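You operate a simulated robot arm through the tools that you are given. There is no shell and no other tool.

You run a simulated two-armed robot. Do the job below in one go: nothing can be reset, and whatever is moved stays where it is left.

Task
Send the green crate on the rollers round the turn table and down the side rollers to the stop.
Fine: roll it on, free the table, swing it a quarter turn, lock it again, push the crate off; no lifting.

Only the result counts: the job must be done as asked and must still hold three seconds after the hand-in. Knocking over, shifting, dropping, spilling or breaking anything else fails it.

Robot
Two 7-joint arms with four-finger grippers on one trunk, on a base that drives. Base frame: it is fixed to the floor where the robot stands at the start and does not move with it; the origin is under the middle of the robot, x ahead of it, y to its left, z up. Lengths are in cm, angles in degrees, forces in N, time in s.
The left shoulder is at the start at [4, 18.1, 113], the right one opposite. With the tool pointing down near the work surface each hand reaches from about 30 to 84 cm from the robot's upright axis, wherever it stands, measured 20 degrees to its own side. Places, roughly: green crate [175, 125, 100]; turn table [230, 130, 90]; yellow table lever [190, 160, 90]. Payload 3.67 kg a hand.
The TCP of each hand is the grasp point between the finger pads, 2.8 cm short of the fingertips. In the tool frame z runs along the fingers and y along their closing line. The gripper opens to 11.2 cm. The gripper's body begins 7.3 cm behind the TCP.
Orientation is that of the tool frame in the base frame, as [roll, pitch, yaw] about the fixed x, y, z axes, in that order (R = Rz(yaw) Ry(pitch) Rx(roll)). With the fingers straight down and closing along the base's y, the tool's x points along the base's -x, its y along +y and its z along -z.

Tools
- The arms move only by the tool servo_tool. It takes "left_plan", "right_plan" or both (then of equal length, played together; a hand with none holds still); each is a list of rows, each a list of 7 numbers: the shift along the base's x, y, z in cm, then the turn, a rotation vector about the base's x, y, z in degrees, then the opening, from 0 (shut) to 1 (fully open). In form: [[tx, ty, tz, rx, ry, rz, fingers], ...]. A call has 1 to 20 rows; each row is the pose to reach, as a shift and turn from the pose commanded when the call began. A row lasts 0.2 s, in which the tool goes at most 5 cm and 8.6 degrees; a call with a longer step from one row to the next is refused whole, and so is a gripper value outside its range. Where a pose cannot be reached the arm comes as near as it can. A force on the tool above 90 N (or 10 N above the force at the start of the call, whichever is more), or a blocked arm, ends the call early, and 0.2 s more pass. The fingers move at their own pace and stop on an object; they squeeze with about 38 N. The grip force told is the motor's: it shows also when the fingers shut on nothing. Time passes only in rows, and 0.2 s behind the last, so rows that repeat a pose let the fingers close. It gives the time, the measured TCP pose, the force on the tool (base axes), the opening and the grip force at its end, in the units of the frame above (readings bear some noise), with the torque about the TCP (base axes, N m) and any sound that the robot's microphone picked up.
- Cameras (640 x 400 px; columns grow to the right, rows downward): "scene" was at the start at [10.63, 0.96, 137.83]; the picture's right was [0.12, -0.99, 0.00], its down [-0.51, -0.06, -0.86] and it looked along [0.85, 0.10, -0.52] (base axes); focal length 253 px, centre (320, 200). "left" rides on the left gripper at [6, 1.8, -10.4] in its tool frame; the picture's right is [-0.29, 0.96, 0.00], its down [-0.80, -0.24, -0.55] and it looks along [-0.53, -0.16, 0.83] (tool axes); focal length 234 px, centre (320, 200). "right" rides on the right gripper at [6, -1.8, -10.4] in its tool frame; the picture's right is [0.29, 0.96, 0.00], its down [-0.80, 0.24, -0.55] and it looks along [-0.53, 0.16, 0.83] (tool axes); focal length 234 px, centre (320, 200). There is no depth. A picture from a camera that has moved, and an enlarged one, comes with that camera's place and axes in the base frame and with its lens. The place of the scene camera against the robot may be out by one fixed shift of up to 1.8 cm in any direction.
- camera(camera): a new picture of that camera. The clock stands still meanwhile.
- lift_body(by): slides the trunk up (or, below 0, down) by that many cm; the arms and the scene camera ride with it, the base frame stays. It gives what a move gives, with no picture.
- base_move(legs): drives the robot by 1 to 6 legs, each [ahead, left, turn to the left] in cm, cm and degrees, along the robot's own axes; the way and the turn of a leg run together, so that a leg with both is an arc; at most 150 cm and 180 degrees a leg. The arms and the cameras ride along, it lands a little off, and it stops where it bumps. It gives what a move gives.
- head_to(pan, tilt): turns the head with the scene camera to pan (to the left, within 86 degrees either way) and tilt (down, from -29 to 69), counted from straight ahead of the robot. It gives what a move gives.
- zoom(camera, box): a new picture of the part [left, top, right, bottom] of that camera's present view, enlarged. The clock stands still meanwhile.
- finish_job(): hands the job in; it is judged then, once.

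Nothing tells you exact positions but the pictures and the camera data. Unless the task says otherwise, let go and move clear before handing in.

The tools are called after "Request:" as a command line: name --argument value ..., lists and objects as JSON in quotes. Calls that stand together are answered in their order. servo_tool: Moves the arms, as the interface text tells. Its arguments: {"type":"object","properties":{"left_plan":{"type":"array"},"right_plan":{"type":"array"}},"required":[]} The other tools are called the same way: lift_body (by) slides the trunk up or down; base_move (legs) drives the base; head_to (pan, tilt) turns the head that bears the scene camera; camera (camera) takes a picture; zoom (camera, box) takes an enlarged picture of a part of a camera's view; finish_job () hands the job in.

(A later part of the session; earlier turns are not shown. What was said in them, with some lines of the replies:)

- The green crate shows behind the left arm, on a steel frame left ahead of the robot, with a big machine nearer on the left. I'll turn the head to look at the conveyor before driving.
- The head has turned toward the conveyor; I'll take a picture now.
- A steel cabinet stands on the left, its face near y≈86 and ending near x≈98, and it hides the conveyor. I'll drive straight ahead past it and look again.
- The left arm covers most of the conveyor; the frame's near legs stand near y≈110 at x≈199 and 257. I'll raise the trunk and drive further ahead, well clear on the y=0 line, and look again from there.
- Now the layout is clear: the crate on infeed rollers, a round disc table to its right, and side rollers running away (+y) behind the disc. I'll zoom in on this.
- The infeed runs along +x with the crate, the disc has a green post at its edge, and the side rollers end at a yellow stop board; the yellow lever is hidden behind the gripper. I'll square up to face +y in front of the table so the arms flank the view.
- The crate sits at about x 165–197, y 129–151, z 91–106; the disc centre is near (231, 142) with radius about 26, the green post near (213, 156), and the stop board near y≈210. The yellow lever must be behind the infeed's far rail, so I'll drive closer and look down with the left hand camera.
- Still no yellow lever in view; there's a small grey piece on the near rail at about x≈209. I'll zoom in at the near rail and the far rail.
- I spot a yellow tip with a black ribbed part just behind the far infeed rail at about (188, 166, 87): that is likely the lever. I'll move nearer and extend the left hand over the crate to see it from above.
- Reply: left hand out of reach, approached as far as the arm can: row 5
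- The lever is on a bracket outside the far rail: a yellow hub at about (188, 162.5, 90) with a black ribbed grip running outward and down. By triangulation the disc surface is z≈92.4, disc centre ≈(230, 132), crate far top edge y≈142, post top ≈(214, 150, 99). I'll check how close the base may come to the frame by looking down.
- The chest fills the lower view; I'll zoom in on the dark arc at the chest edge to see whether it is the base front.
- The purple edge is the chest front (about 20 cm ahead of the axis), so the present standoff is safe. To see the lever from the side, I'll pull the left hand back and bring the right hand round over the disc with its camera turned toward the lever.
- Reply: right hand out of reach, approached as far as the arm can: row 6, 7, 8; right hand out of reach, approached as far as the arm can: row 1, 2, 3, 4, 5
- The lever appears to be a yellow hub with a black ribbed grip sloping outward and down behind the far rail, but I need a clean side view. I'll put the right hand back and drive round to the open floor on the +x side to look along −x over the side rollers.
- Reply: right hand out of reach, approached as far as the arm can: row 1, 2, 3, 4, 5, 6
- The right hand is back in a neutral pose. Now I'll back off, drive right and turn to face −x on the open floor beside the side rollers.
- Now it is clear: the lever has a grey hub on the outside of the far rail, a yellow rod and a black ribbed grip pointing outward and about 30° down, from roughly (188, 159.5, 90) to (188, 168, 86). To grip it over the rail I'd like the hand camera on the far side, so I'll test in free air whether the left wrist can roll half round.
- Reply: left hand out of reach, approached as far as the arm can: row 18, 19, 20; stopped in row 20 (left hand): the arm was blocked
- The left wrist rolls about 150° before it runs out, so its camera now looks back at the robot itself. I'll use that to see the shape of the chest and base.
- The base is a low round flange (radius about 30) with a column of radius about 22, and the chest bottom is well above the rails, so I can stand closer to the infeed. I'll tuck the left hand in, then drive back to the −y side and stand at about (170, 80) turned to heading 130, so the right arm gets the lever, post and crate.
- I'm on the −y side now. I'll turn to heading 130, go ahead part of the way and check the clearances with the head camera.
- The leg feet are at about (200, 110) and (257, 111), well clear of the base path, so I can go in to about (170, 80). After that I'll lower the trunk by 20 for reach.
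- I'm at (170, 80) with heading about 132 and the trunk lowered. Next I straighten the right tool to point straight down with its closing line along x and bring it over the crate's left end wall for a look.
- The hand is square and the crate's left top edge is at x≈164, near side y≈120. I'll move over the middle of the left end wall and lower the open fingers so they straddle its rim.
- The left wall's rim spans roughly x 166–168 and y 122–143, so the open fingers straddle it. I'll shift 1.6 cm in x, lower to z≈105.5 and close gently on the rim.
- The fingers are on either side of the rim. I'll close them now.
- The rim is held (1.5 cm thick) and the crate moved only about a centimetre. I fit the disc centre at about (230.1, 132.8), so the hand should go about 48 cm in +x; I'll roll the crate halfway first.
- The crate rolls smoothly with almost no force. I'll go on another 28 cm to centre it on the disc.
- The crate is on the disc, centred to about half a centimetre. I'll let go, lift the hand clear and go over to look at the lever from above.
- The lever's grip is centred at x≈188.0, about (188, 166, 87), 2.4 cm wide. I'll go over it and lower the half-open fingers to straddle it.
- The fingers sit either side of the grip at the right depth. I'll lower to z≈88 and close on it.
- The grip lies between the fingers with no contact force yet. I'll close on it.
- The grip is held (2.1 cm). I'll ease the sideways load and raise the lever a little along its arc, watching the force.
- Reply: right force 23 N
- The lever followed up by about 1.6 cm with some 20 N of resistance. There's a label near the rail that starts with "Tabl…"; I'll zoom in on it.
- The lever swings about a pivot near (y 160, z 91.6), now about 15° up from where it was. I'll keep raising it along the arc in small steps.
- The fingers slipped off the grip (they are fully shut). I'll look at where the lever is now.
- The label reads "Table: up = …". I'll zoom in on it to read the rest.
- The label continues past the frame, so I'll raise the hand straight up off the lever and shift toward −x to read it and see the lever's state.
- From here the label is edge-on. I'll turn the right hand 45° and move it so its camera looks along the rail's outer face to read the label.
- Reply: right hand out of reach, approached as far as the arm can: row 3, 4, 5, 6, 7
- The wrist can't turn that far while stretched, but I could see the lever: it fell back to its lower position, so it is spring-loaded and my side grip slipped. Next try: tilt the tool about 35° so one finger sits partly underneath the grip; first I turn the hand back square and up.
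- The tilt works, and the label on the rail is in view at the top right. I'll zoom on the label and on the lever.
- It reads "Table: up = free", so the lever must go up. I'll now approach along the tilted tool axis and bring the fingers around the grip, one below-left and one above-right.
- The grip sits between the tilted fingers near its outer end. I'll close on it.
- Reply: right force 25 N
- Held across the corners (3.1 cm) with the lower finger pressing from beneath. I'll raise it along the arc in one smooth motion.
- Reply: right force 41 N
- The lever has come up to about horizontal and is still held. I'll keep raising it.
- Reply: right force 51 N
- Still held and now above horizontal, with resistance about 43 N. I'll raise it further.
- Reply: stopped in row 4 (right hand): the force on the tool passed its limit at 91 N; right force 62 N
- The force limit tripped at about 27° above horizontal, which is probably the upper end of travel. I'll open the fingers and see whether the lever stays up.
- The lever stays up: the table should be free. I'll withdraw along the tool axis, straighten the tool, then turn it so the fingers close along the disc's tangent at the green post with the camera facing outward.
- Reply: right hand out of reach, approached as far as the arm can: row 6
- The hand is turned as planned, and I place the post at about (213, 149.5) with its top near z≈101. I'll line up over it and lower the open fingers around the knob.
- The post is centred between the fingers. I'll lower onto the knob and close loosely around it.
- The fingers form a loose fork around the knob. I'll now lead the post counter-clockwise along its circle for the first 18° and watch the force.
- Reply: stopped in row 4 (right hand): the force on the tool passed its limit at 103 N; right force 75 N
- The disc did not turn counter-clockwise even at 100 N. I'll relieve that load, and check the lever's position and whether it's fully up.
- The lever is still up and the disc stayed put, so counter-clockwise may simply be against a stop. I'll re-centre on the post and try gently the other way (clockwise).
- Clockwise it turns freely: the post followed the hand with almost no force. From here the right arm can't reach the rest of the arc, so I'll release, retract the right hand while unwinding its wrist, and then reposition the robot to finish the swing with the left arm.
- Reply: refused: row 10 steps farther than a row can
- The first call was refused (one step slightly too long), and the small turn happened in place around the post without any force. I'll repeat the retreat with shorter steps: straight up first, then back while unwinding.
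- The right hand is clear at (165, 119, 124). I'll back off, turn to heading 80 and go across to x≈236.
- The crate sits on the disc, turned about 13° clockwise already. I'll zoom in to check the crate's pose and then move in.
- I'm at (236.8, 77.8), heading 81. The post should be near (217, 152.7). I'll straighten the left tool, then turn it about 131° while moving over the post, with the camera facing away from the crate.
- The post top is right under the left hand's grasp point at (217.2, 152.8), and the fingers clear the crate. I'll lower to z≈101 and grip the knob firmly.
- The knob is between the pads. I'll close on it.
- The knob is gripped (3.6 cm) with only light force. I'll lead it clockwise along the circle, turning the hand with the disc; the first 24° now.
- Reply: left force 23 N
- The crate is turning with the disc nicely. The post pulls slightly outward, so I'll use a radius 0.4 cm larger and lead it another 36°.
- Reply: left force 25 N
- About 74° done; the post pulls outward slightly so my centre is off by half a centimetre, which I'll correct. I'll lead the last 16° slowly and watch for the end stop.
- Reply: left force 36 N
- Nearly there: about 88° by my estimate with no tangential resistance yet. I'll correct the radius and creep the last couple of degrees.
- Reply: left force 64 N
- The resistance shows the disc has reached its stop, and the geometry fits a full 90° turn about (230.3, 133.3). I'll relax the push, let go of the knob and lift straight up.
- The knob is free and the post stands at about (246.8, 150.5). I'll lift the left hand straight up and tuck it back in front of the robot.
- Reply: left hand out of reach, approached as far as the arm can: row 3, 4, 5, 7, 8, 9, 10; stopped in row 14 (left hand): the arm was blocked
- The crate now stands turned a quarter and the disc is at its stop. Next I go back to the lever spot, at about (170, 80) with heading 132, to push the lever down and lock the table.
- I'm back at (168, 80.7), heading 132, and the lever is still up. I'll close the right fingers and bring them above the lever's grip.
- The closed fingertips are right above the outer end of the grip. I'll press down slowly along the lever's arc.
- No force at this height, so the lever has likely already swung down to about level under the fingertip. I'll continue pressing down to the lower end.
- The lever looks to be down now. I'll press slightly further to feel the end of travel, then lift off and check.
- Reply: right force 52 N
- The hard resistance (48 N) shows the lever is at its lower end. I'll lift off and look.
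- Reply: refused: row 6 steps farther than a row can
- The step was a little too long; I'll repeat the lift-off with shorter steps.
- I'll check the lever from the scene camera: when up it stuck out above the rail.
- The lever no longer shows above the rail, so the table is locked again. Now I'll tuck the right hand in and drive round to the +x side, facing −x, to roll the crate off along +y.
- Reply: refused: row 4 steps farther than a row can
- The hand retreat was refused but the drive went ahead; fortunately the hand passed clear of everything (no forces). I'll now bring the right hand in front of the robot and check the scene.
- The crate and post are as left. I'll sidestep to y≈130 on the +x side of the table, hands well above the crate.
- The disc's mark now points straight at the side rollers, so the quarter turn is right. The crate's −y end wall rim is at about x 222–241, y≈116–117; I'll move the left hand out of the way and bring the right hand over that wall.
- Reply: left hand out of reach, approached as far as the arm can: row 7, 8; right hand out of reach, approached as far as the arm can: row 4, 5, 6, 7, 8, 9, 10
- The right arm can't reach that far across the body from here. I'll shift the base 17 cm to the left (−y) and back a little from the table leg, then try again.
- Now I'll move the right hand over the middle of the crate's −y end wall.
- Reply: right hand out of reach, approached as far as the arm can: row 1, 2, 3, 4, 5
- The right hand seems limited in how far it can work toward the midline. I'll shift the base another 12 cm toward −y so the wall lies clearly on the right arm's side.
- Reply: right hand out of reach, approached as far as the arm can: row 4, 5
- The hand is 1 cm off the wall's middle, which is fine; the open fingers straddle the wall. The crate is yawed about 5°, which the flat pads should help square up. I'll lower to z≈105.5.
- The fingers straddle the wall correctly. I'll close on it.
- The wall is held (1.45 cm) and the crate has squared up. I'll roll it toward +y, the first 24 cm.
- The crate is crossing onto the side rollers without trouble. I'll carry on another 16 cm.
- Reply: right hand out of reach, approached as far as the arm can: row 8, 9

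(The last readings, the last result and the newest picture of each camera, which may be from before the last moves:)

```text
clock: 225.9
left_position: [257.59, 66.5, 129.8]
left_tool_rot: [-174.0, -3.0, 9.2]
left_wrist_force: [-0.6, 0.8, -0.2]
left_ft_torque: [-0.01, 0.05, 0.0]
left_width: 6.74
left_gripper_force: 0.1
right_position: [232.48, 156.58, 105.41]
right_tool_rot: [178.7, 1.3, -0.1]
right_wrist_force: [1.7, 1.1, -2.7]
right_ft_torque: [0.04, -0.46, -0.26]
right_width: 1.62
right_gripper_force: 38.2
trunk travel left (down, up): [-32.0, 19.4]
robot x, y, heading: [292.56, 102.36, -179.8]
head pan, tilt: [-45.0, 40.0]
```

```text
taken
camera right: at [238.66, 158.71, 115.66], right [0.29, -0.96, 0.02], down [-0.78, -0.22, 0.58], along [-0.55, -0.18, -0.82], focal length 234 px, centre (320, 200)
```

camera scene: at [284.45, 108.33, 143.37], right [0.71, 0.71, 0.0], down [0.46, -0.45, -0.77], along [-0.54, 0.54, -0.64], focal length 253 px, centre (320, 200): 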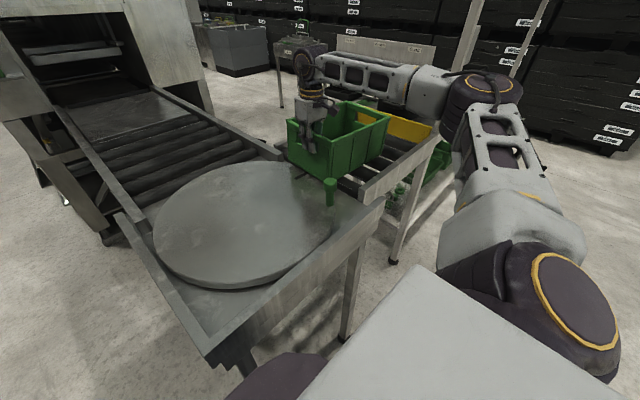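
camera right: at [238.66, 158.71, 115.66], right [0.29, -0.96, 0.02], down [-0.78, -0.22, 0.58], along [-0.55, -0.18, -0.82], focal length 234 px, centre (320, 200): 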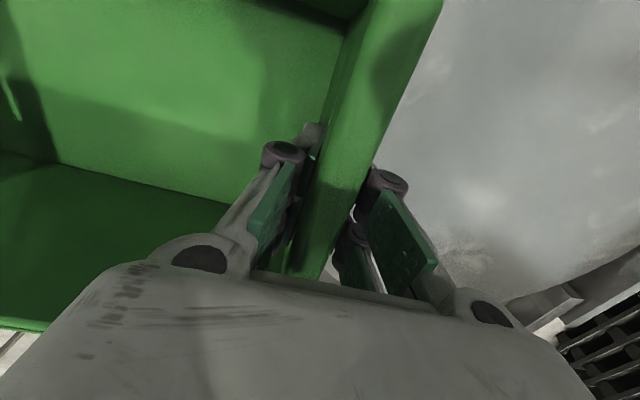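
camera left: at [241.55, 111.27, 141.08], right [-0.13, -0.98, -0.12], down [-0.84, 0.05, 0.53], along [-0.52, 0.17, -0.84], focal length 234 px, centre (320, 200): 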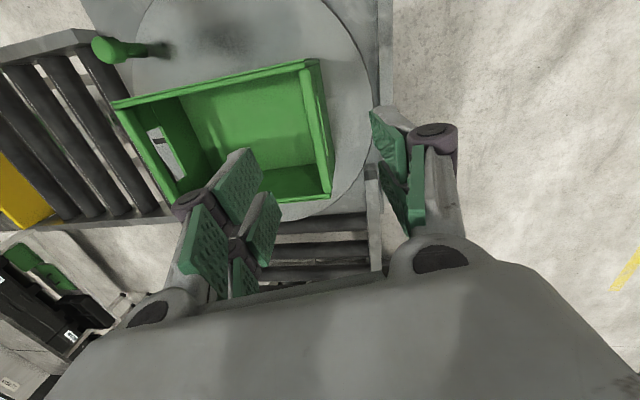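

The crate is mostly on the side rollers with its back wall at y≈156.6; the arm is at its limit, so I'll release, lift, and shift the base toward +y before regripping.

Request:
servo_tool --right_plan '[[0, 0, 0, 0, 0, 0, 0.2], [0, 0, 0, 0, 0, 0, 0.45], [0, 0, 0, 0, 0, 0, 0.6], [0, 0, 4, 0, 0, 0, 0.6], [0, 0, 8.5, 0, 0, 0, 0.6], [0, 0, 13, 0, 0, 0, 0.6], [0, -4, 15, 0, 0, 0, 0.6], [0, -8, 15, 0, 0, 0, 0.6], [0, -12, 15, 0, 0, 0, 0.6], [0, -16, 15, 0, 0, 0, 0.6], [0, -16, 15, 0, 0, 0, 0.6]]'

Request:
camera --camera "scene"

```text
clock: 228.3
left_position: [257.5, 66.57, 129.78]
left_tool_rot: [-174.0, -3.0, 9.2]
left_wrist_force: [-0.9, 0.2, 0.1]
left_ft_torque: [-0.05, -0.03, -0.02]
left_width: 6.72
left_gripper_force: 0.1
right_position: [232.58, 140.83, 120.67]
right_tool_rot: [178.5, 1.2, 0.1]
right_wrist_force: [0.3, 0.8, 0.3]
right_ft_torque: [-0.02, 0.0, 0.03]
right_width: 6.69
right_gripper_force: 0.1
right hand out of reach, approached as far as the arm can: row 5, 6
trunk travel left (down, up): [-32.0, 19.4]
robot x, y, heading: [293.05, 102.27, -180.0]
head pan, tilt: [-45.0, 40.0]
```

```text
taken
camera scene: at [284.46, 108.44, 143.36], right [0.71, 0.71, 0.0], down [0.46, -0.45, -0.77], along [-0.54, 0.54, -0.64], focal length 253 px, centre (320, 200)
```

scene: 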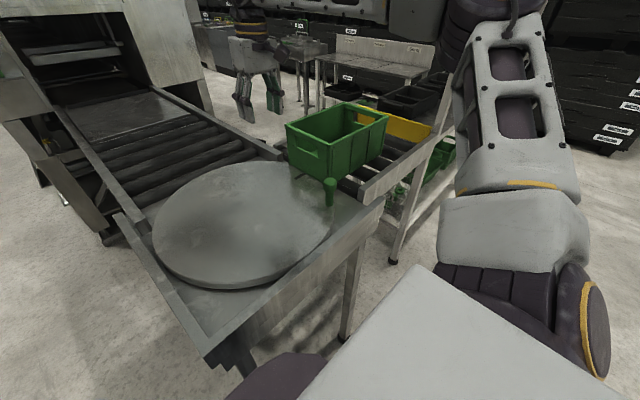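

The crate stays where it was left. I'll move the base 28 cm toward +y.

Request:
base_move --legs '[[0, -28, 0]]'

Request:
head_to --pan -35 --tilt 42

Request:
camera --camera "scene"

Request:
camera --camera "right"

```text
clock: 230.3
left_position: [257.65, 94.14, 129.74]
left_tool_rot: [-173.9, -3.0, 9.2]
left_wrist_force: [0.7, 0.0, 0.4]
left_ft_torque: [0.04, 0.03, 0.01]
left_width: 6.71
left_gripper_force: 0.1
right_position: [232.47, 168.29, 120.83]
right_tool_rot: [178.6, 1.3, 0.2]
right_wrist_force: [-0.8, -0.2, -0.6]
right_ft_torque: [0.02, 0.0, -0.06]
right_width: 6.71
right_gripper_force: 0.2
trunk travel left (down, up): [-32.0, 19.4]
robot x, y, heading: [292.67, 130.44, -179.8]
head pan, tilt: [-45.0, 40.0]
```

```text
clock: 231.0
left_position: [257.6, 94.27, 129.78]
left_tool_rot: [-174.1, -3.0, 9.2]
left_wrist_force: [0.6, 0.7, -0.1]
left_ft_torque: [0.0, -0.01, 0.01]
left_width: 6.71
left_gripper_force: 0.1
right_position: [232.45, 168.39, 120.78]
right_tool_rot: [178.5, 1.3, 0.1]
right_wrist_force: [0.2, 0.2, 0.5]
right_ft_torque: [-0.02, 0.0, 0.01]
right_width: 6.73
right_gripper_force: 0.0
trunk travel left (down, up): [-32.0, 19.4]
robot x, y, heading: [293.39, 130.27, -179.8]
head pan, tilt: [-35.0, 42.0]
```

```text
taken
camera scene: at [283.58, 134.87, 143.07], right [0.57, 0.82, 0.0], down [0.55, -0.38, -0.74], along [-0.61, 0.42, -0.67], focal length 253 px, centre (320, 200)
```

scene: 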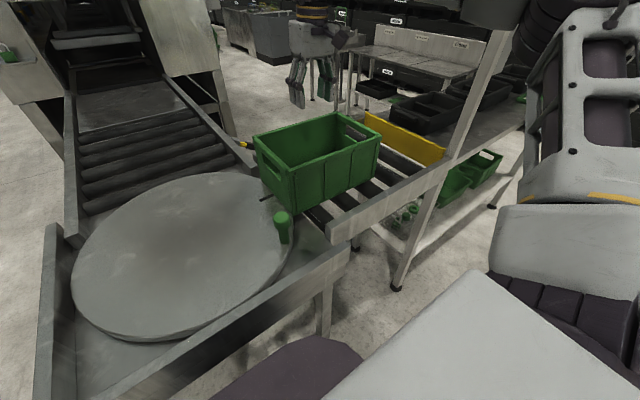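

```text
taken
camera right: at [238.69, 170.56, 130.95], right [0.29, -0.96, 0.02], down [-0.78, -0.23, 0.58], along [-0.55, -0.18, -0.82], focal length 234 px, centre (320, 200)
```

right: 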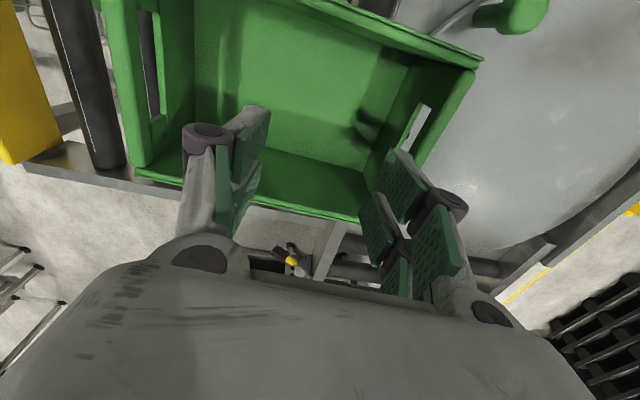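

The crate stands square on the side rollers, about 15 cm short of the yellow stop. I'll bring the right hand back over the rear wall at y≈157 and lower it.

Request:
servo_tool --right_plan '[[0, -4, 0, 0, 0, 0, 0.8], [-0.4, -8, 0, 0, 0, 0, 1], [-0.7, -11.3, 0, 0, 0, 0, 1], [-0.7, -11.3, -1, 0, 0, 0, 1], [-0.7, -11.3, -5, 0, 0, 0, 1], [-0.7, -11.3, -9, 0, 0, 0, 1], [-0.7, -11.3, -12.5, 0, 0, 0, 1], [-0.7, -11.3, -15.2, 0, 0, 0, 1], [-0.7, -11.3, -15.2, 0, 0, 0, 1]]'

Request:
camera --camera "right"

```text
clock: 233.0
left_position: [257.63, 94.09, 129.76]
left_tool_rot: [-173.9, -3.0, 9.3]
left_wrist_force: [0.0, 0.6, 0.9]
left_ft_torque: [-0.03, 0.03, -0.01]
left_width: 6.69
left_gripper_force: 0.0
right_position: [231.68, 157.01, 105.39]
right_tool_rot: [178.6, 1.3, 0.3]
right_wrist_force: [0.0, -0.9, -0.5]
right_ft_torque: [0.01, 0.0, -0.03]
right_width: 11.21
right_gripper_force: 0.0
trunk travel left (down, up): [-32.0, 19.4]
robot x, y, heading: [292.74, 130.33, -179.9]
head pan, tilt: [-35.0, 42.0]
```

```text
taken
camera right: at [237.82, 159.19, 115.64], right [0.29, -0.96, 0.02], down [-0.78, -0.23, 0.58], along [-0.55, -0.18, -0.82], focal length 234 px, centre (320, 200)
```

right: 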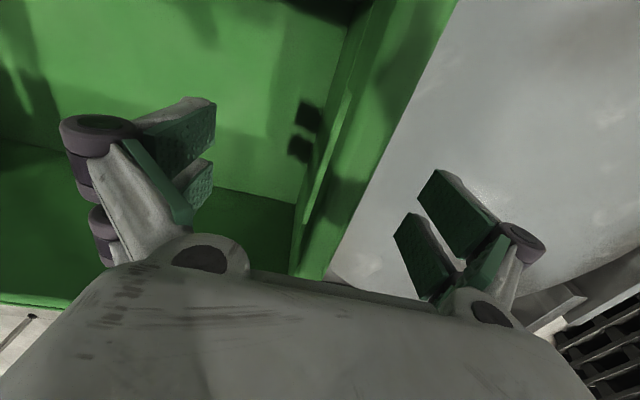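

The wall is between the fingers again; I'll close and roll the crate on, first 9 cm, then creep.

Request:
servo_tool --right_plan '[[0, 0, 0, 0, 0, 0, 0.6], [0, 0, 0, 0, 0, 0, 0.3], [0, 0, 0, 0, 0, 0, 0], [0, 0, 0, 0, 0, 0, 0], [0, 0, 0, 0, 0, 0, 0], [0, 1, 0, 0, 0, 0, 0], [0, 3, 0, 0, 0, 0, 0], [0, 5, 0, 0, 0, 0, 0], [0, 7, 0, 0, 0, 0, 0], [0, 9, 0, 0, 0, 0, 0], [0, 9, 0, 0, 0, 0, 0]]'

Request:
camera --camera "scene"

Request:
zoom --camera "scene" --box '[240, 60, 480, 240]'

```text
clock: 235.4
left_position: [257.61, 94.04, 129.82]
left_tool_rot: [-173.9, -3.0, 9.2]
left_wrist_force: [-0.4, 0.2, 0.1]
left_ft_torque: [0.04, 0.04, -0.03]
left_width: 6.72
left_gripper_force: 0.0
right_position: [231.5, 166.06, 105.28]
right_tool_rot: [178.5, 1.3, 0.2]
right_wrist_force: [-0.9, -0.2, 4.1]
right_ft_torque: [0.31, -0.78, -0.03]
right_width: 1.43
right_gripper_force: 37.9
trunk travel left (down, up): [-32.0, 19.4]
robot x, y, heading: [292.74, 130.36, -180.0]
head pan, tilt: [-35.0, 42.0]
```

```text
taken
camera scene: at [283.59, 134.72, 143.08], right [0.57, 0.82, 0.0], down [0.55, -0.38, -0.74], along [-0.61, 0.43, -0.67], focal length 253 px, centre (320, 200)
```

scene: 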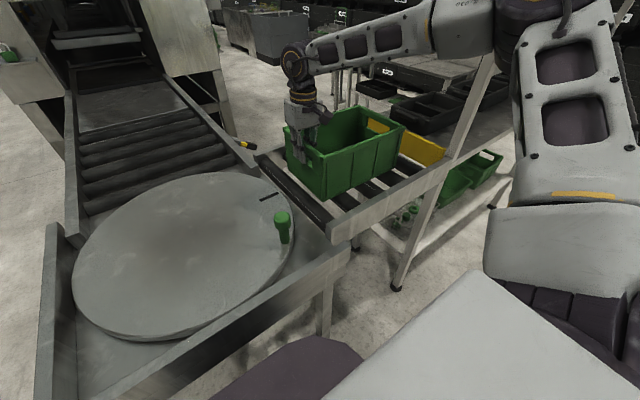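

```text
2.22 times, centred on (360, 150) of scene
camera zoom: at [283.59, 134.72, 143.08], right [0.57, 0.82, 0.0], down [0.55, -0.38, -0.74], along [-0.61, 0.43, -0.67], focal length 562 px, centre (231, 311)
```

zoom: 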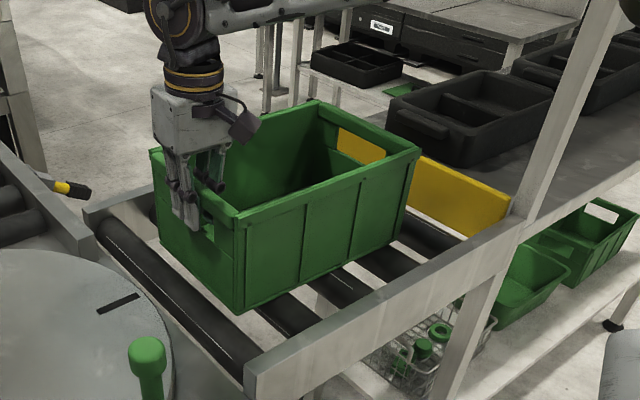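

The crate is close to the yellow stop, and the lever can be seen pointing outward and down. I'll creep forward another 5 cm and watch for contact.

Request:
servo_tool --right_plan '[[0, 1, 0, 0, 0, 0, 0], [0, 2, 0, 0, 0, 0, 0], [0, 3, 0, 0, 0, 0, 0], [0, 4, 0, 0, 0, 0, 0], [0, 5, 0, 0, 0, 0, 0], [0, 5, 0, 0, 0, 0, 0]]'

Request:
zoom --camera "scene" --box '[240, 60, 480, 240]'

```text
clock: 236.8
left_position: [257.59, 94.09, 129.78]
left_tool_rot: [-174.0, -3.1, 9.2]
left_wrist_force: [-0.2, -0.9, -0.1]
left_ft_torque: [0.01, -0.02, 0.03]
left_width: 6.74
left_gripper_force: 0.0
right_position: [231.71, 171.08, 105.45]
right_tool_rot: [178.7, 1.3, 0.2]
right_wrist_force: [-0.9, 0.3, -0.3]
right_ft_torque: [0.34, 0.16, 0.3]
right_width: 1.45
right_gripper_force: 37.6
trunk travel left (down, up): [-32.0, 19.4]
robot x, y, heading: [292.93, 130.35, -179.7]
head pan, tilt: [-35.0, 42.0]
```

```text
2.22 times, centred on (360, 150) of scene
camera zoom: at [283.55, 134.76, 143.07], right [0.57, 0.82, 0.0], down [0.55, -0.38, -0.74], along [-0.61, 0.42, -0.67], focal length 562 px, centre (231, 311)
```

zoom: 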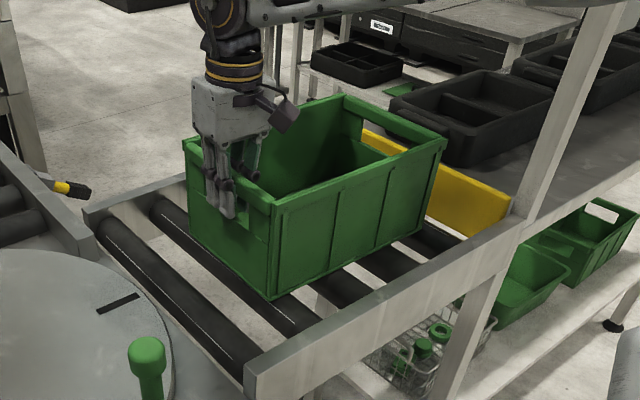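

No contact yet. I'll creep on.

Request:
servo_tool --right_plan '[[0, 0.8, 0, 0, 0, 0, 0], [0, 1.6, 0, 0, 0, 0, 0], [0, 2.4, 0, 0, 0, 0, 0], [0, 3.2, 0, 0, 0, 0, 0], [0, 4, 0, 0, 0, 0, 0], [0, 4, 0, 0, 0, 0, 0]]'

Request:
zoom --camera "scene" --box '[240, 60, 480, 240]'

```text
clock: 238.2
left_position: [257.64, 94.12, 129.74]
left_tool_rot: [-174.0, -3.0, 9.2]
left_wrist_force: [-0.8, 0.6, 0.2]
left_ft_torque: [-0.02, 0.0, 0.0]
left_width: 6.7
left_gripper_force: 0.1
right_position: [231.75, 175.12, 105.51]
right_tool_rot: [178.6, 1.2, 0.2]
right_wrist_force: [0.8, 0.7, 2.5]
right_ft_torque: [0.28, -0.86, -0.01]
right_width: 1.45
right_gripper_force: 37.4
trunk travel left (down, up): [-32.0, 19.4]
robot x, y, heading: [292.91, 129.56, -179.8]
head pan, tilt: [-35.0, 42.0]
```

```text
2.22 times, centred on (360, 150) of scene
camera zoom: at [283.59, 134.77, 143.08], right [0.57, 0.82, 0.0], down [0.55, -0.38, -0.74], along [-0.61, 0.42, -0.67], focal length 562 px, centre (231, 311)
```

zoom: 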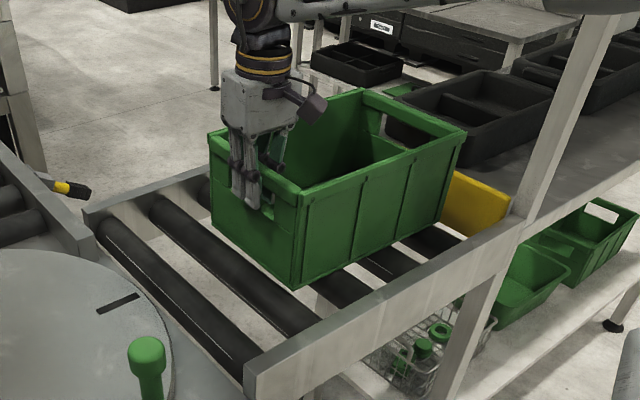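

Still free. I'll creep another 4 cm.

Request:
servo_tool --right_plan '[[0, 0.8, 0, 0, 0, 0, 0], [0, 1.6, 0, 0, 0, 0, 0], [0, 2.4, 0, 0, 0, 0, 0], [0, 3.2, 0, 0, 0, 0, 0], [0, 4, 0, 0, 0, 0, 0], [0, 4, 0, 0, 0, 0, 0]]'

Request:
zoom --camera "scene" --box '[240, 60, 480, 240]'

```text
clock: 239.6
left_position: [257.68, 94.16, 129.79]
left_tool_rot: [-174.0, -3.0, 9.2]
left_wrist_force: [0.5, 0.0, 0.6]
left_ft_torque: [-0.02, -0.02, 0.04]
left_width: 6.73
left_gripper_force: 0.0
right_position: [231.84, 179.12, 105.63]
right_tool_rot: [178.5, 1.2, 0.2]
right_wrist_force: [0.8, 0.4, -0.7]
right_ft_torque: [-0.01, 0.04, -0.1]
right_width: 1.43
right_gripper_force: 38.0
trunk travel left (down, up): [-32.0, 19.4]
robot x, y, heading: [292.87, 130.08, -179.9]
head pan, tilt: [-35.0, 42.0]
```

```text
2.22 times, centred on (360, 150) of scene
camera zoom: at [283.56, 134.79, 143.07], right [0.57, 0.82, 0.0], down [0.55, -0.38, -0.74], along [-0.61, 0.42, -0.67], focal length 562 px, centre (231, 311)
```

zoom: 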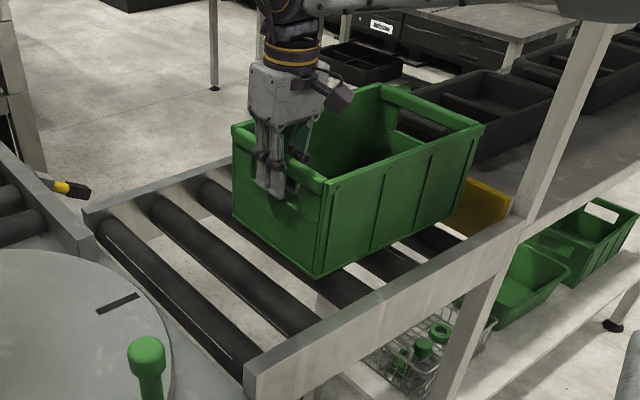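

Still free; the gap to the stop is a few centimetres. I'll continue.

Request:
servo_tool --right_plan '[[0, 0.7, 0, 0, 0, 0, 0], [0, 1.4, 0, 0, 0, 0, 0], [0, 2.1, 0, 0, 0, 0, 0], [0, 2.8, 0, 0, 0, 0, 0], [0, 3.5, 0, 0, 0, 0, 0], [0, 3.5, 0, 0, 0, 0, 0]]'

Request:
zoom --camera "scene" --box '[240, 60, 480, 240]'

```text
clock: 241.0
left_position: [257.9, 93.51, 129.61]
left_tool_rot: [-173.7, -3.0, 9.3]
left_wrist_force: [0.0, 0.2, 0.4]
left_ft_torque: [-0.05, 0.0, 0.01]
left_width: 6.7
left_gripper_force: 0.1
right_position: [232.03, 181.69, 105.92]
right_tool_rot: [178.7, 1.4, 0.6]
right_wrist_force: [9.4, -31.7, 8.1]
right_ft_torque: [-0.02, -0.66, 0.75]
right_width: 1.45
right_gripper_force: 38.1
trunk travel left (down, up): [-32.0, 19.4]
robot x, y, heading: [292.85, 129.87, -179.9]
head pan, tilt: [-35.0, 42.0]
```

```text
2.22 times, centred on (360, 150) of scene
camera zoom: at [283.81, 134.18, 143.12], right [0.57, 0.82, 0.0], down [0.55, -0.38, -0.75], along [-0.61, 0.43, -0.67], focal length 562 px, centre (231, 311)
```

zoom: 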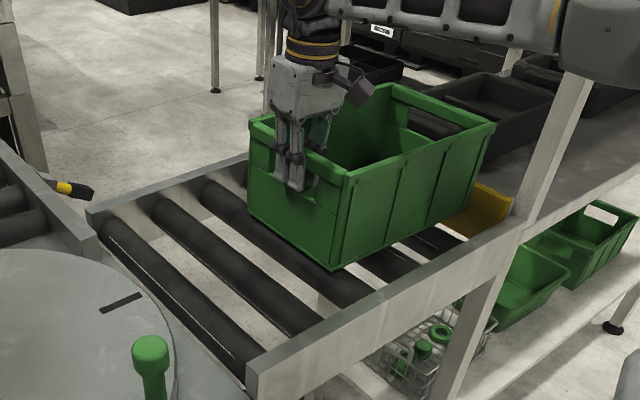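

Contact: 32 N back-force with the hand at y≈181.7, so the crate is against the stop. I'll ease the pressure, check the gap with a closer look, then let go.

Request:
servo_tool --right_plan '[[0, -0.3, 0, 0, 0, 0, 0], [0, -0.6, 0, 0, 0, 0, 0], [0, -0.6, 0, 0, 0, 0, 0]]'

Request:
zoom --camera "scene" --box '[340, 80, 460, 180]'

Request:
camera --camera "scene"

```text
clock: 241.8
left_position: [257.73, 93.81, 129.76]
left_tool_rot: [-173.7, -3.0, 9.2]
left_wrist_force: [-0.1, -0.2, 0.1]
left_ft_torque: [0.01, -0.01, 0.02]
left_width: 6.7
left_gripper_force: 0.0
right_position: [232.07, 181.68, 105.86]
right_tool_rot: [178.6, 1.4, 0.3]
right_wrist_force: [4.9, -18.5, 9.5]
right_ft_torque: [0.17, 0.14, 1.23]
right_width: 1.45
right_gripper_force: 38.0
trunk travel left (down, up): [-32.0, 19.4]
robot x, y, heading: [292.73, 130.22, -179.7]
head pan, tilt: [-35.0, 42.0]
```

```text
4.00 times, centred on (400, 130) of scene
camera zoom: at [283.74, 134.44, 143.1], right [0.57, 0.82, 0.0], down [0.55, -0.38, -0.74], along [-0.61, 0.43, -0.67], focal length 1012 px, centre (0, 480)
```

zoom: 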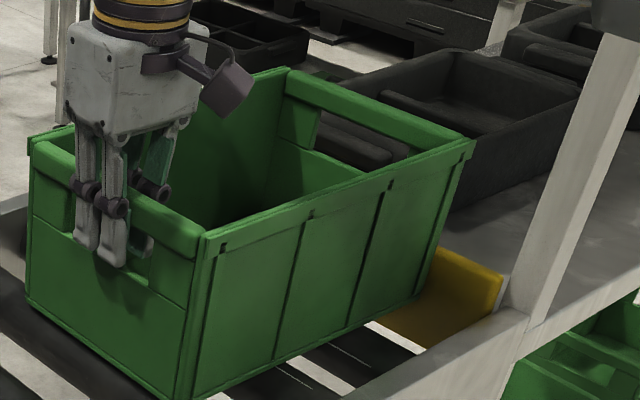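

```text
taken
camera scene: at [283.74, 134.44, 143.1], right [0.57, 0.82, 0.0], down [0.55, -0.38, -0.74], along [-0.61, 0.43, -0.67], focal length 253 px, centre (320, 200)
```

scene: 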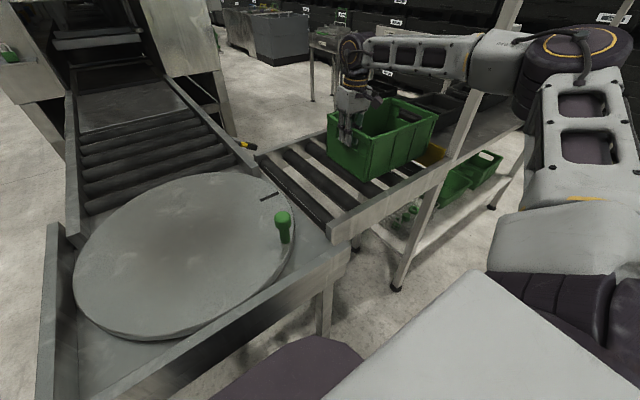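

The crate's front meets the yellow board. I'll ease off a touch more and open the fingers.

Request:
servo_tool --right_plan '[[0, -0.25, 0, 0, 0, 0, 0], [0, -0.25, 0, 0, 0, 0, 0.1], [0, -0.25, 0, 0, 0, 0, 0.2], [0, -0.25, 0, 0, 0, 0, 0.35], [0, -0.25, 0, 0, 0, 0, 0.45], [0, -0.25, 0, 0, 0, 0, 0.45]]'

Request:
camera --camera "right"

Request:
zoom --camera "scene" --box '[300, 60, 480, 210]'

```text
clock: 243.2
left_position: [257.67, 94.05, 129.8]
left_tool_rot: [-174.0, -3.0, 9.3]
left_wrist_force: [-0.4, -0.4, -0.4]
left_ft_torque: [0.02, 0.0, -0.01]
left_width: 6.72
left_gripper_force: 0.1
right_position: [231.81, 181.63, 105.63]
right_tool_rot: [178.5, 1.3, 0.1]
right_wrist_force: [0.9, 0.8, 0.3]
right_ft_torque: [0.0, 0.02, -0.02]
right_width: 5.05
right_gripper_force: 0.0
trunk travel left (down, up): [-32.0, 19.4]
robot x, y, heading: [292.87, 130.27, -180.1]
head pan, tilt: [-35.0, 42.0]
```

```text
taken
camera right: at [238.03, 183.76, 115.76], right [0.29, -0.96, 0.02], down [-0.78, -0.23, 0.58], along [-0.55, -0.18, -0.82], focal length 234 px, centre (320, 200)
```

right: 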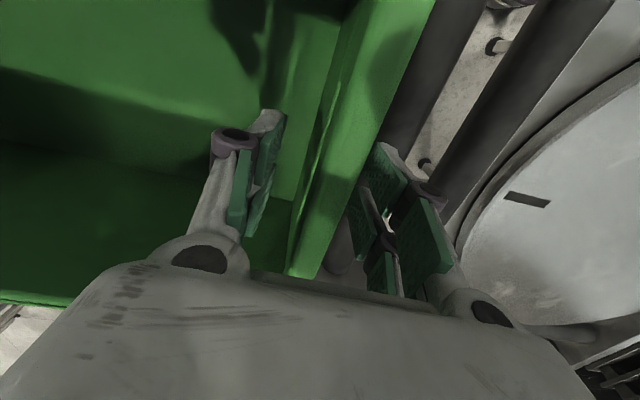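

```text
2.67 times, centred on (390, 135) of scene
camera zoom: at [283.57, 134.79, 143.07], right [0.57, 0.82, 0.0], down [0.55, -0.38, -0.74], along [-0.61, 0.42, -0.67], focal length 675 px, centre (133, 373)
```

zoom: 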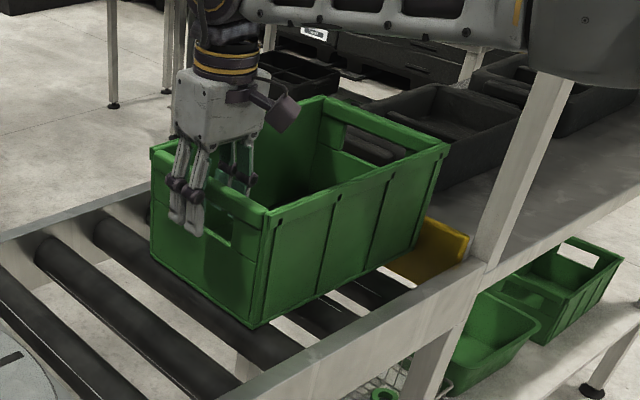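

The crate is released. I'll lift the hand straight up and retract it toward the robot, then check the crate against the stop.

Request:
servo_tool --right_plan '[[0, 0, 3, 0, 0, 0, 0.45], [0, 0, 7, 0, 0, 0, 0.45], [0, 0, 11, 0, 0, 0, 0.45], [0, 0, 15, 0, 0, 0, 0.45], [3, -3, 17, 0, 0, 0, 0.45], [6, -6, 18, 0, 0, 0, 0.45], [9, -9, 18, 0, 0, 0, 0.45], [12, -12, 18, 0, 0, 0, 0.45], [15, -15, 18, 0, 0, 0, 0.45], [18, -18, 18, 0, 0, 0, 0.45], [20, -21, 18, 0, 0, 0, 0.45], [20, -24, 18, 0, 0, 0, 0.45], [20, -24, 18, 0, 0, 0, 0.45]]'

Request:
camera --camera "scene"

Request:
zoom --camera "scene" --box '[300, 60, 480, 210]'

```text
clock: 246.0
left_position: [257.61, 94.19, 129.81]
left_tool_rot: [-174.1, -3.0, 9.2]
left_wrist_force: [-0.2, 0.0, -0.1]
left_ft_torque: [-0.02, -0.03, -0.01]
left_width: 6.73
left_gripper_force: 0.1
right_position: [251.74, 157.75, 123.53]
right_tool_rot: [178.5, 1.3, 0.1]
right_wrist_force: [-0.6, 0.6, -0.1]
right_ft_torque: [-0.01, 0.02, 0.01]
right_width: 5.05
right_gripper_force: 0.0
trunk travel left (down, up): [-32.0, 19.4]
robot x, y, heading: [293.06, 129.97, -179.9]
head pan, tilt: [-35.0, 42.0]
```

```text
taken
camera scene: at [283.62, 134.89, 143.07], right [0.57, 0.82, 0.0], down [0.55, -0.38, -0.74], along [-0.61, 0.42, -0.67], focal length 253 px, centre (320, 200)
```

scene: 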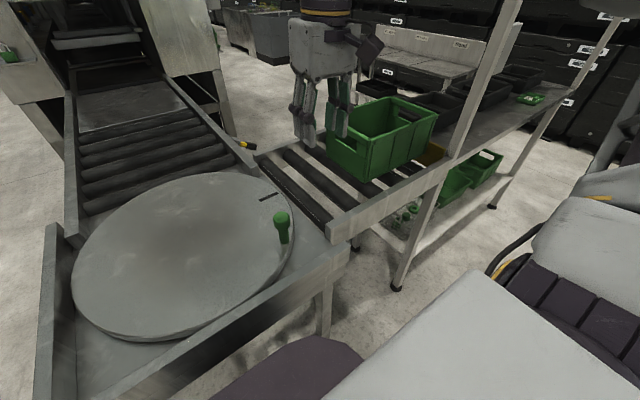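

```text
2.67 times, centred on (390, 135) of scene
camera zoom: at [283.62, 134.89, 143.07], right [0.57, 0.82, 0.0], down [0.55, -0.38, -0.74], along [-0.61, 0.42, -0.67], focal length 675 px, centre (133, 373)
```

zoom: 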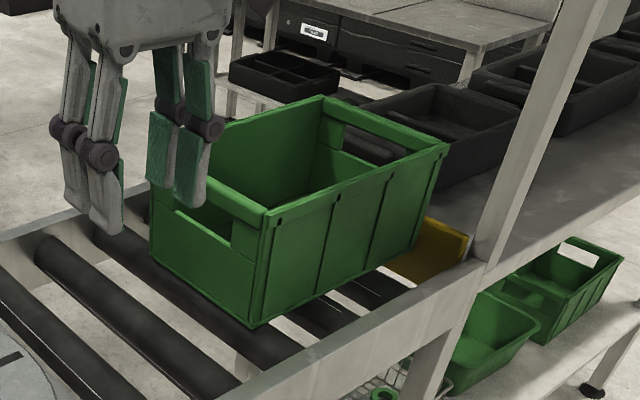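

The crate stays put. I'll check the lever's angle from here, then back up and look at the stop from the side.

Request:
zoom --camera "scene" --box '[215, 125, 285, 170]'

Request:
base_move --legs '[[-35, 0, 0]]'

```text
8.89 times, centred on (250, 148) of scene
camera zoom: at [283.62, 134.89, 143.07], right [0.57, 0.82, 0.0], down [0.55, -0.38, -0.74], along [-0.61, 0.42, -0.67], focal length 2249 px, centre (942, 667)
```

zoom: 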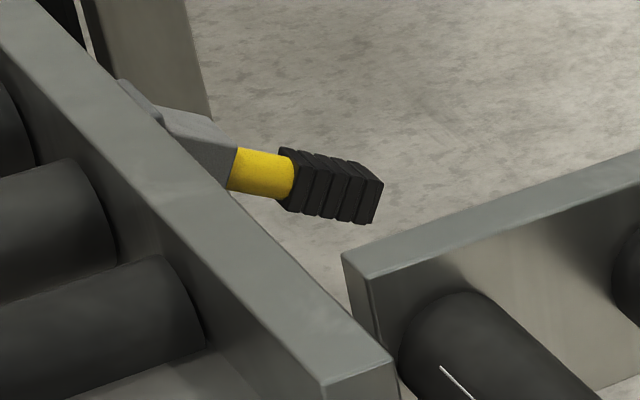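

```text
clock: 248.4
left_position: [294.39, 94.2, 129.73]
left_tool_rot: [-174.0, -3.1, 9.6]
left_wrist_force: [0.8, -0.3, -0.4]
left_ft_torque: [-0.02, -0.03, -0.01]
left_width: 6.7
left_gripper_force: 0.0
right_position: [288.05, 157.64, 123.43]
right_tool_rot: [178.5, 1.3, 0.6]
right_wrist_force: [0.0, 0.7, 0.3]
right_ft_torque: [0.01, 0.01, 0.04]
right_width: 5.03
right_gripper_force: 0.1
trunk travel left (down, up): [-32.0, 19.4]
robot x, y, heading: [329.51, 130.32, -179.8]
head pan, tilt: [-35.0, 42.0]
```

The lever is back at its lower, locked position (about 30° down). Now I'll sidestep to look straight along −x at the crate front and the stop.

Request:
base_move --legs '[[0, -62, 0]]'

Request:
head_to --pan -8 --tilt 25

Request:
camera --camera "scene"

```text
clock: 251.9
left_position: [293.97, 154.54, 129.71]
left_tool_rot: [-174.0, -3.2, 10.3]
left_wrist_force: [-0.2, -0.1, 0.2]
left_ft_torque: [0.01, 0.0, 0.04]
left_width: 6.72
left_gripper_force: 0.1
right_position: [286.87, 217.83, 123.41]
right_tool_rot: [178.6, 1.4, 1.3]
right_wrist_force: [-0.4, 0.4, -0.2]
right_ft_torque: [0.05, 0.01, 0.01]
right_width: 5.03
right_gripper_force: 0.0
trunk travel left (down, up): [-32.0, 19.4]
robot x, y, heading: [328.46, 191.13, -178.7]
head pan, tilt: [-35.0, 42.0]
```

```text
clock: 252.8
left_position: [293.94, 154.54, 129.83]
left_tool_rot: [-174.1, -3.1, 10.2]
left_wrist_force: [0.4, 0.8, 0.1]
left_ft_torque: [0.01, 0.04, 0.0]
left_width: 6.69
left_gripper_force: 0.1
right_position: [286.82, 217.86, 123.42]
right_tool_rot: [178.5, 1.3, 1.3]
right_wrist_force: [0.4, 0.6, 0.4]
right_ft_torque: [0.0, 0.04, 0.01]
right_width: 5.04
right_gripper_force: 0.1
trunk travel left (down, up): [-32.0, 19.4]
robot x, y, heading: [328.51, 190.76, -178.6]
head pan, tilt: [-8.0, 25.0]
```

```text
taken
camera scene: at [316.95, 192.02, 145.7], right [0.12, 0.99, 0.0], down [0.42, -0.05, -0.91], along [-0.9, 0.11, -0.42], focal length 253 px, centre (320, 200)
```

scene: 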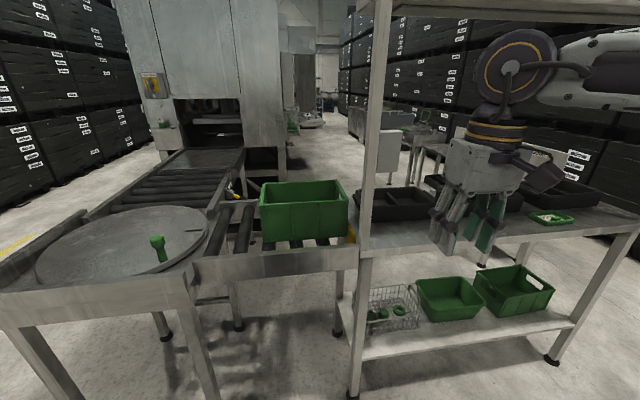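

Request:
zoom --camera "scene" --box '[250, 165, 400, 260]'

Request:
zoom --camera "scene" --box '[320, 175, 380, 255]'

Request:
zoom --camera "scene" --box '[200, 170, 270, 220]'

```text
4.21 times, centred on (325, 212) of scene
camera zoom: at [316.95, 192.02, 145.7], right [0.12, 0.99, 0.0], down [0.42, -0.05, -0.91], along [-0.9, 0.11, -0.42], focal length 1065 px, centre (299, 147)
```

zoom: 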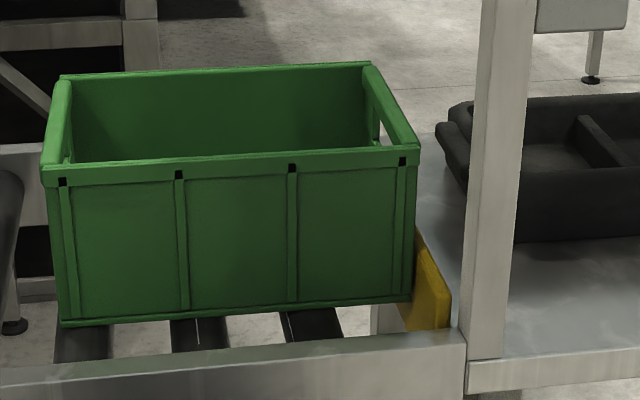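

```text
5.00 times, centred on (350, 215) of scene
camera zoom: at [316.95, 192.02, 145.7], right [0.12, 0.99, 0.0], down [0.42, -0.05, -0.91], along [-0.9, 0.11, -0.42], focal length 1265 px, centre (170, 125)
```

zoom: 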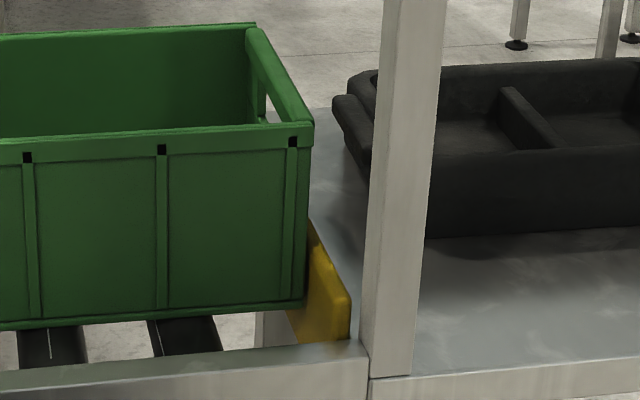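

```text
8.00 times, centred on (235, 195) of scene
camera zoom: at [316.95, 192.02, 145.7], right [0.12, 0.99, 0.0], down [0.42, -0.05, -0.91], along [-0.9, 0.11, -0.42], focal length 2024 px, centre (1000, 240)
```

zoom: 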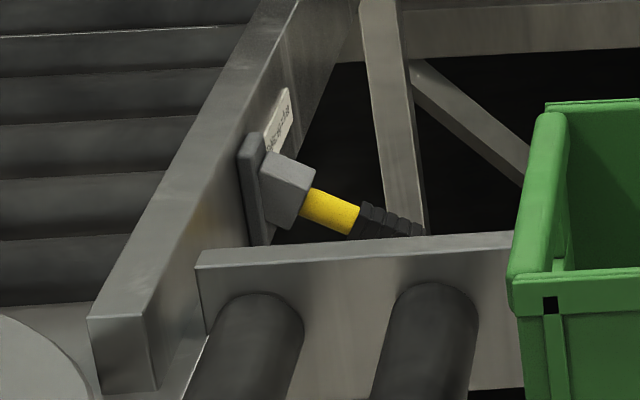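

In this view the crate's front appears to meet the yellow board, and the lever is down. To be sure that there's no gap, I'll move a bit further along and raise the trunk for a more square-on view.

Request:
base_move --legs '[[0, -12, 0]]'

Request:
head_to --pan 0 --tilt 28

Request:
zoom --camera "scene" --box '[270, 150, 390, 260]'

```text
clock: 254.1
left_position: [293.56, 165.94, 129.65]
left_tool_rot: [-173.9, -3.1, 10.1]
left_wrist_force: [-0.4, -0.3, 1.2]
left_ft_torque: [0.03, 0.0, -0.02]
left_width: 6.7
left_gripper_force: 0.0
right_position: [286.72, 229.4, 123.51]
right_tool_rot: [178.7, 1.3, 1.1]
right_wrist_force: [-0.2, 0.8, 0.8]
right_ft_torque: [0.02, 0.0, -0.02]
right_width: 5.03
right_gripper_force: 0.1
trunk travel left (down, up): [-32.0, 19.4]
robot x, y, heading: [328.25, 202.58, -178.9]
head pan, tilt: [-8.0, 25.0]
```

```text
clock: 254.8
left_position: [293.53, 166.25, 129.82]
left_tool_rot: [-174.1, -3.1, 10.2]
left_wrist_force: [-0.5, -0.3, -0.2]
left_ft_torque: [0.0, 0.01, 0.01]
left_width: 6.72
left_gripper_force: 0.1
right_position: [286.71, 229.52, 123.53]
right_tool_rot: [178.5, 1.3, 1.1]
right_wrist_force: [0.7, 0.7, 0.2]
right_ft_torque: [-0.03, -0.02, -0.02]
right_width: 5.05
right_gripper_force: 0.1
trunk travel left (down, up): [-32.0, 19.4]
robot x, y, heading: [328.28, 202.63, -179.2]
head pan, tilt: [0.0, 28.0]
```

```text
3.64 times, centred on (330, 205) of scene
camera zoom: at [316.75, 202.39, 145.22], right [-0.02, 1.0, 0.0], down [0.47, 0.01, -0.88], along [-0.88, -0.02, -0.47], focal length 920 px, centre (284, 182)
```

zoom: 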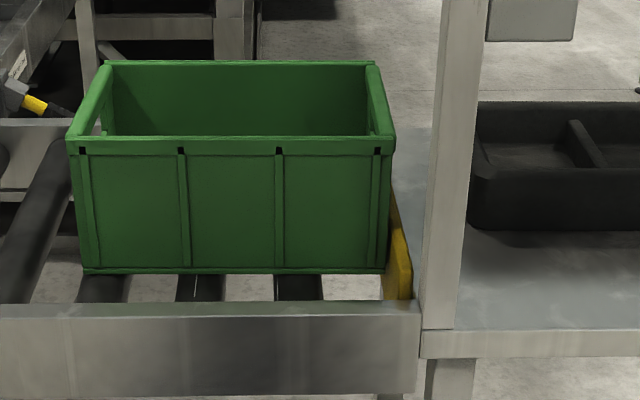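

Request:
zoom --camera "scene" --box '[325, 185, 365, 240]'

Request:
base_move --legs '[[0, -7, 0]]'

Request:
zoom --camera "scene" --box '[270, 160, 370, 250]'

```text
7.27 times, centred on (345, 212) of scene
camera zoom: at [316.75, 202.39, 145.22], right [-0.02, 1.0, 0.0], down [0.47, 0.01, -0.88], along [-0.88, -0.02, -0.47], focal length 1840 px, centre (138, 109)
```

zoom: 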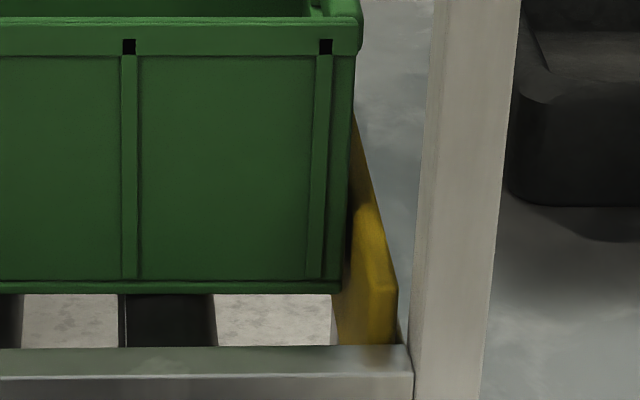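

```text
clock: 255.8
left_position: [293.57, 172.83, 129.68]
left_tool_rot: [-173.8, -3.1, 10.4]
left_wrist_force: [0.2, -0.2, 0.4]
left_ft_torque: [0.04, -0.02, 0.0]
left_width: 6.71
left_gripper_force: 0.0
right_position: [286.46, 236.14, 123.49]
right_tool_rot: [178.6, 1.3, 1.3]
right_wrist_force: [-0.2, -0.2, -1.1]
right_ft_torque: [0.02, -0.03, 0.01]
right_width: 5.04
right_gripper_force: 0.1
trunk travel left (down, up): [-32.0, 19.4]
robot x, y, heading: [328.06, 209.66, -178.7]
head pan, tilt: [0.0, 28.0]
```

```text
4.44 times, centred on (320, 205) of scene
camera zoom: at [316.62, 208.99, 145.22], right [-0.02, 1.0, 0.0], down [0.47, 0.01, -0.88], along [-0.88, -0.02, -0.47], focal length 1124 px, centre (320, 178)
```

zoom: 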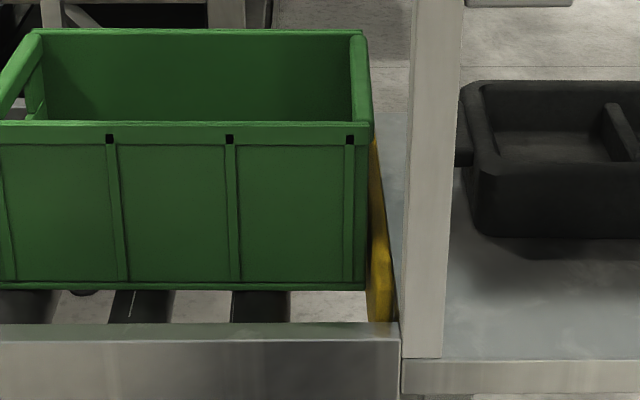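

Seen nearly edge-on, the crate's front edge and the yellow board meet. One closer zoom to make sure there is no gap.

Request:
zoom --camera "scene" --box '[322, 190, 342, 240]'

Request:
zoom --camera "scene" --box '[200, 130, 400, 260]'

```text
8.00 times, centred on (332, 215) of scene
camera zoom: at [316.62, 208.99, 145.22], right [-0.02, 1.0, 0.0], down [0.47, 0.01, -0.88], along [-0.88, -0.02, -0.47], focal length 2024 px, centre (224, 80)
```

zoom: 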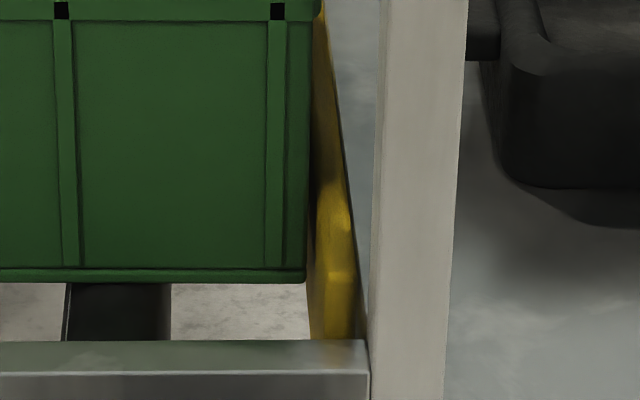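

```text
3.08 times, centred on (300, 195) of scene
camera zoom: at [316.62, 208.99, 145.22], right [-0.02, 1.0, 0.0], down [0.47, 0.01, -0.88], along [-0.88, -0.02, -0.47], focal length 778 px, centre (382, 215)
```

zoom: 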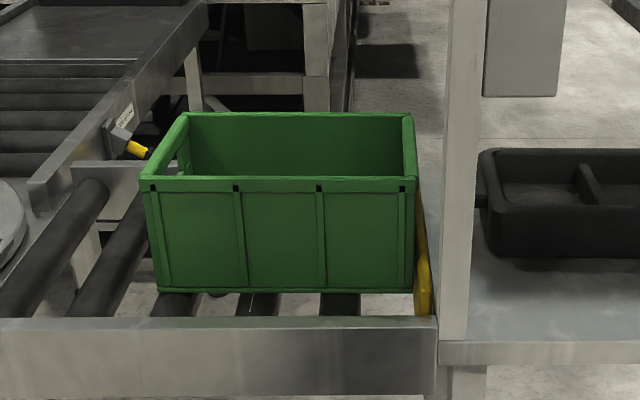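

The measured crate front (y≈211.1) and stop face (y≈211.1) coincide. The crate sits square on the side rollers against the stop, the lever is down with the table locked a quarter turn round, and both hands are clear. I'll hand the job in.

Request:
finish_job

```text
The job is handed in.
```

The green crate is now on the side rollers, resting squarely against the yellow stop. I have handed the job in, but I haven't seen the verdict on it.

- **Roll on:** I gripped the crate's end rim and rolled it onto the centre of the turn table without lifting it.
- **Free:** A label on the rail reads "Table: up = free". The lever is spring-loaded and my first grip slipped off, so I needed a second try to raise it.
- **Swing:** The table would not turn counter-clockwise even at about 100 N, so I turned it clockwise by the green post until it reached its stop. The mark on the disc now points straight down the side rollers.
- **Lock:** I pressed the lever back down to its lower end. I did not push on the table afterwards to test that it is locked.
- **Push off:** I rolled the crate along the side rollers, letting go once to move the base, until it pressed against the stop. In the last pictures I could measure no gap between crate and stop.

One retreat of the right hand was refused while the base drive I sent with it still ran. The hand was still reaching out over the rollers while the robot drove away, but there was no contact and nothing looked moved. Both hands ended up clear.
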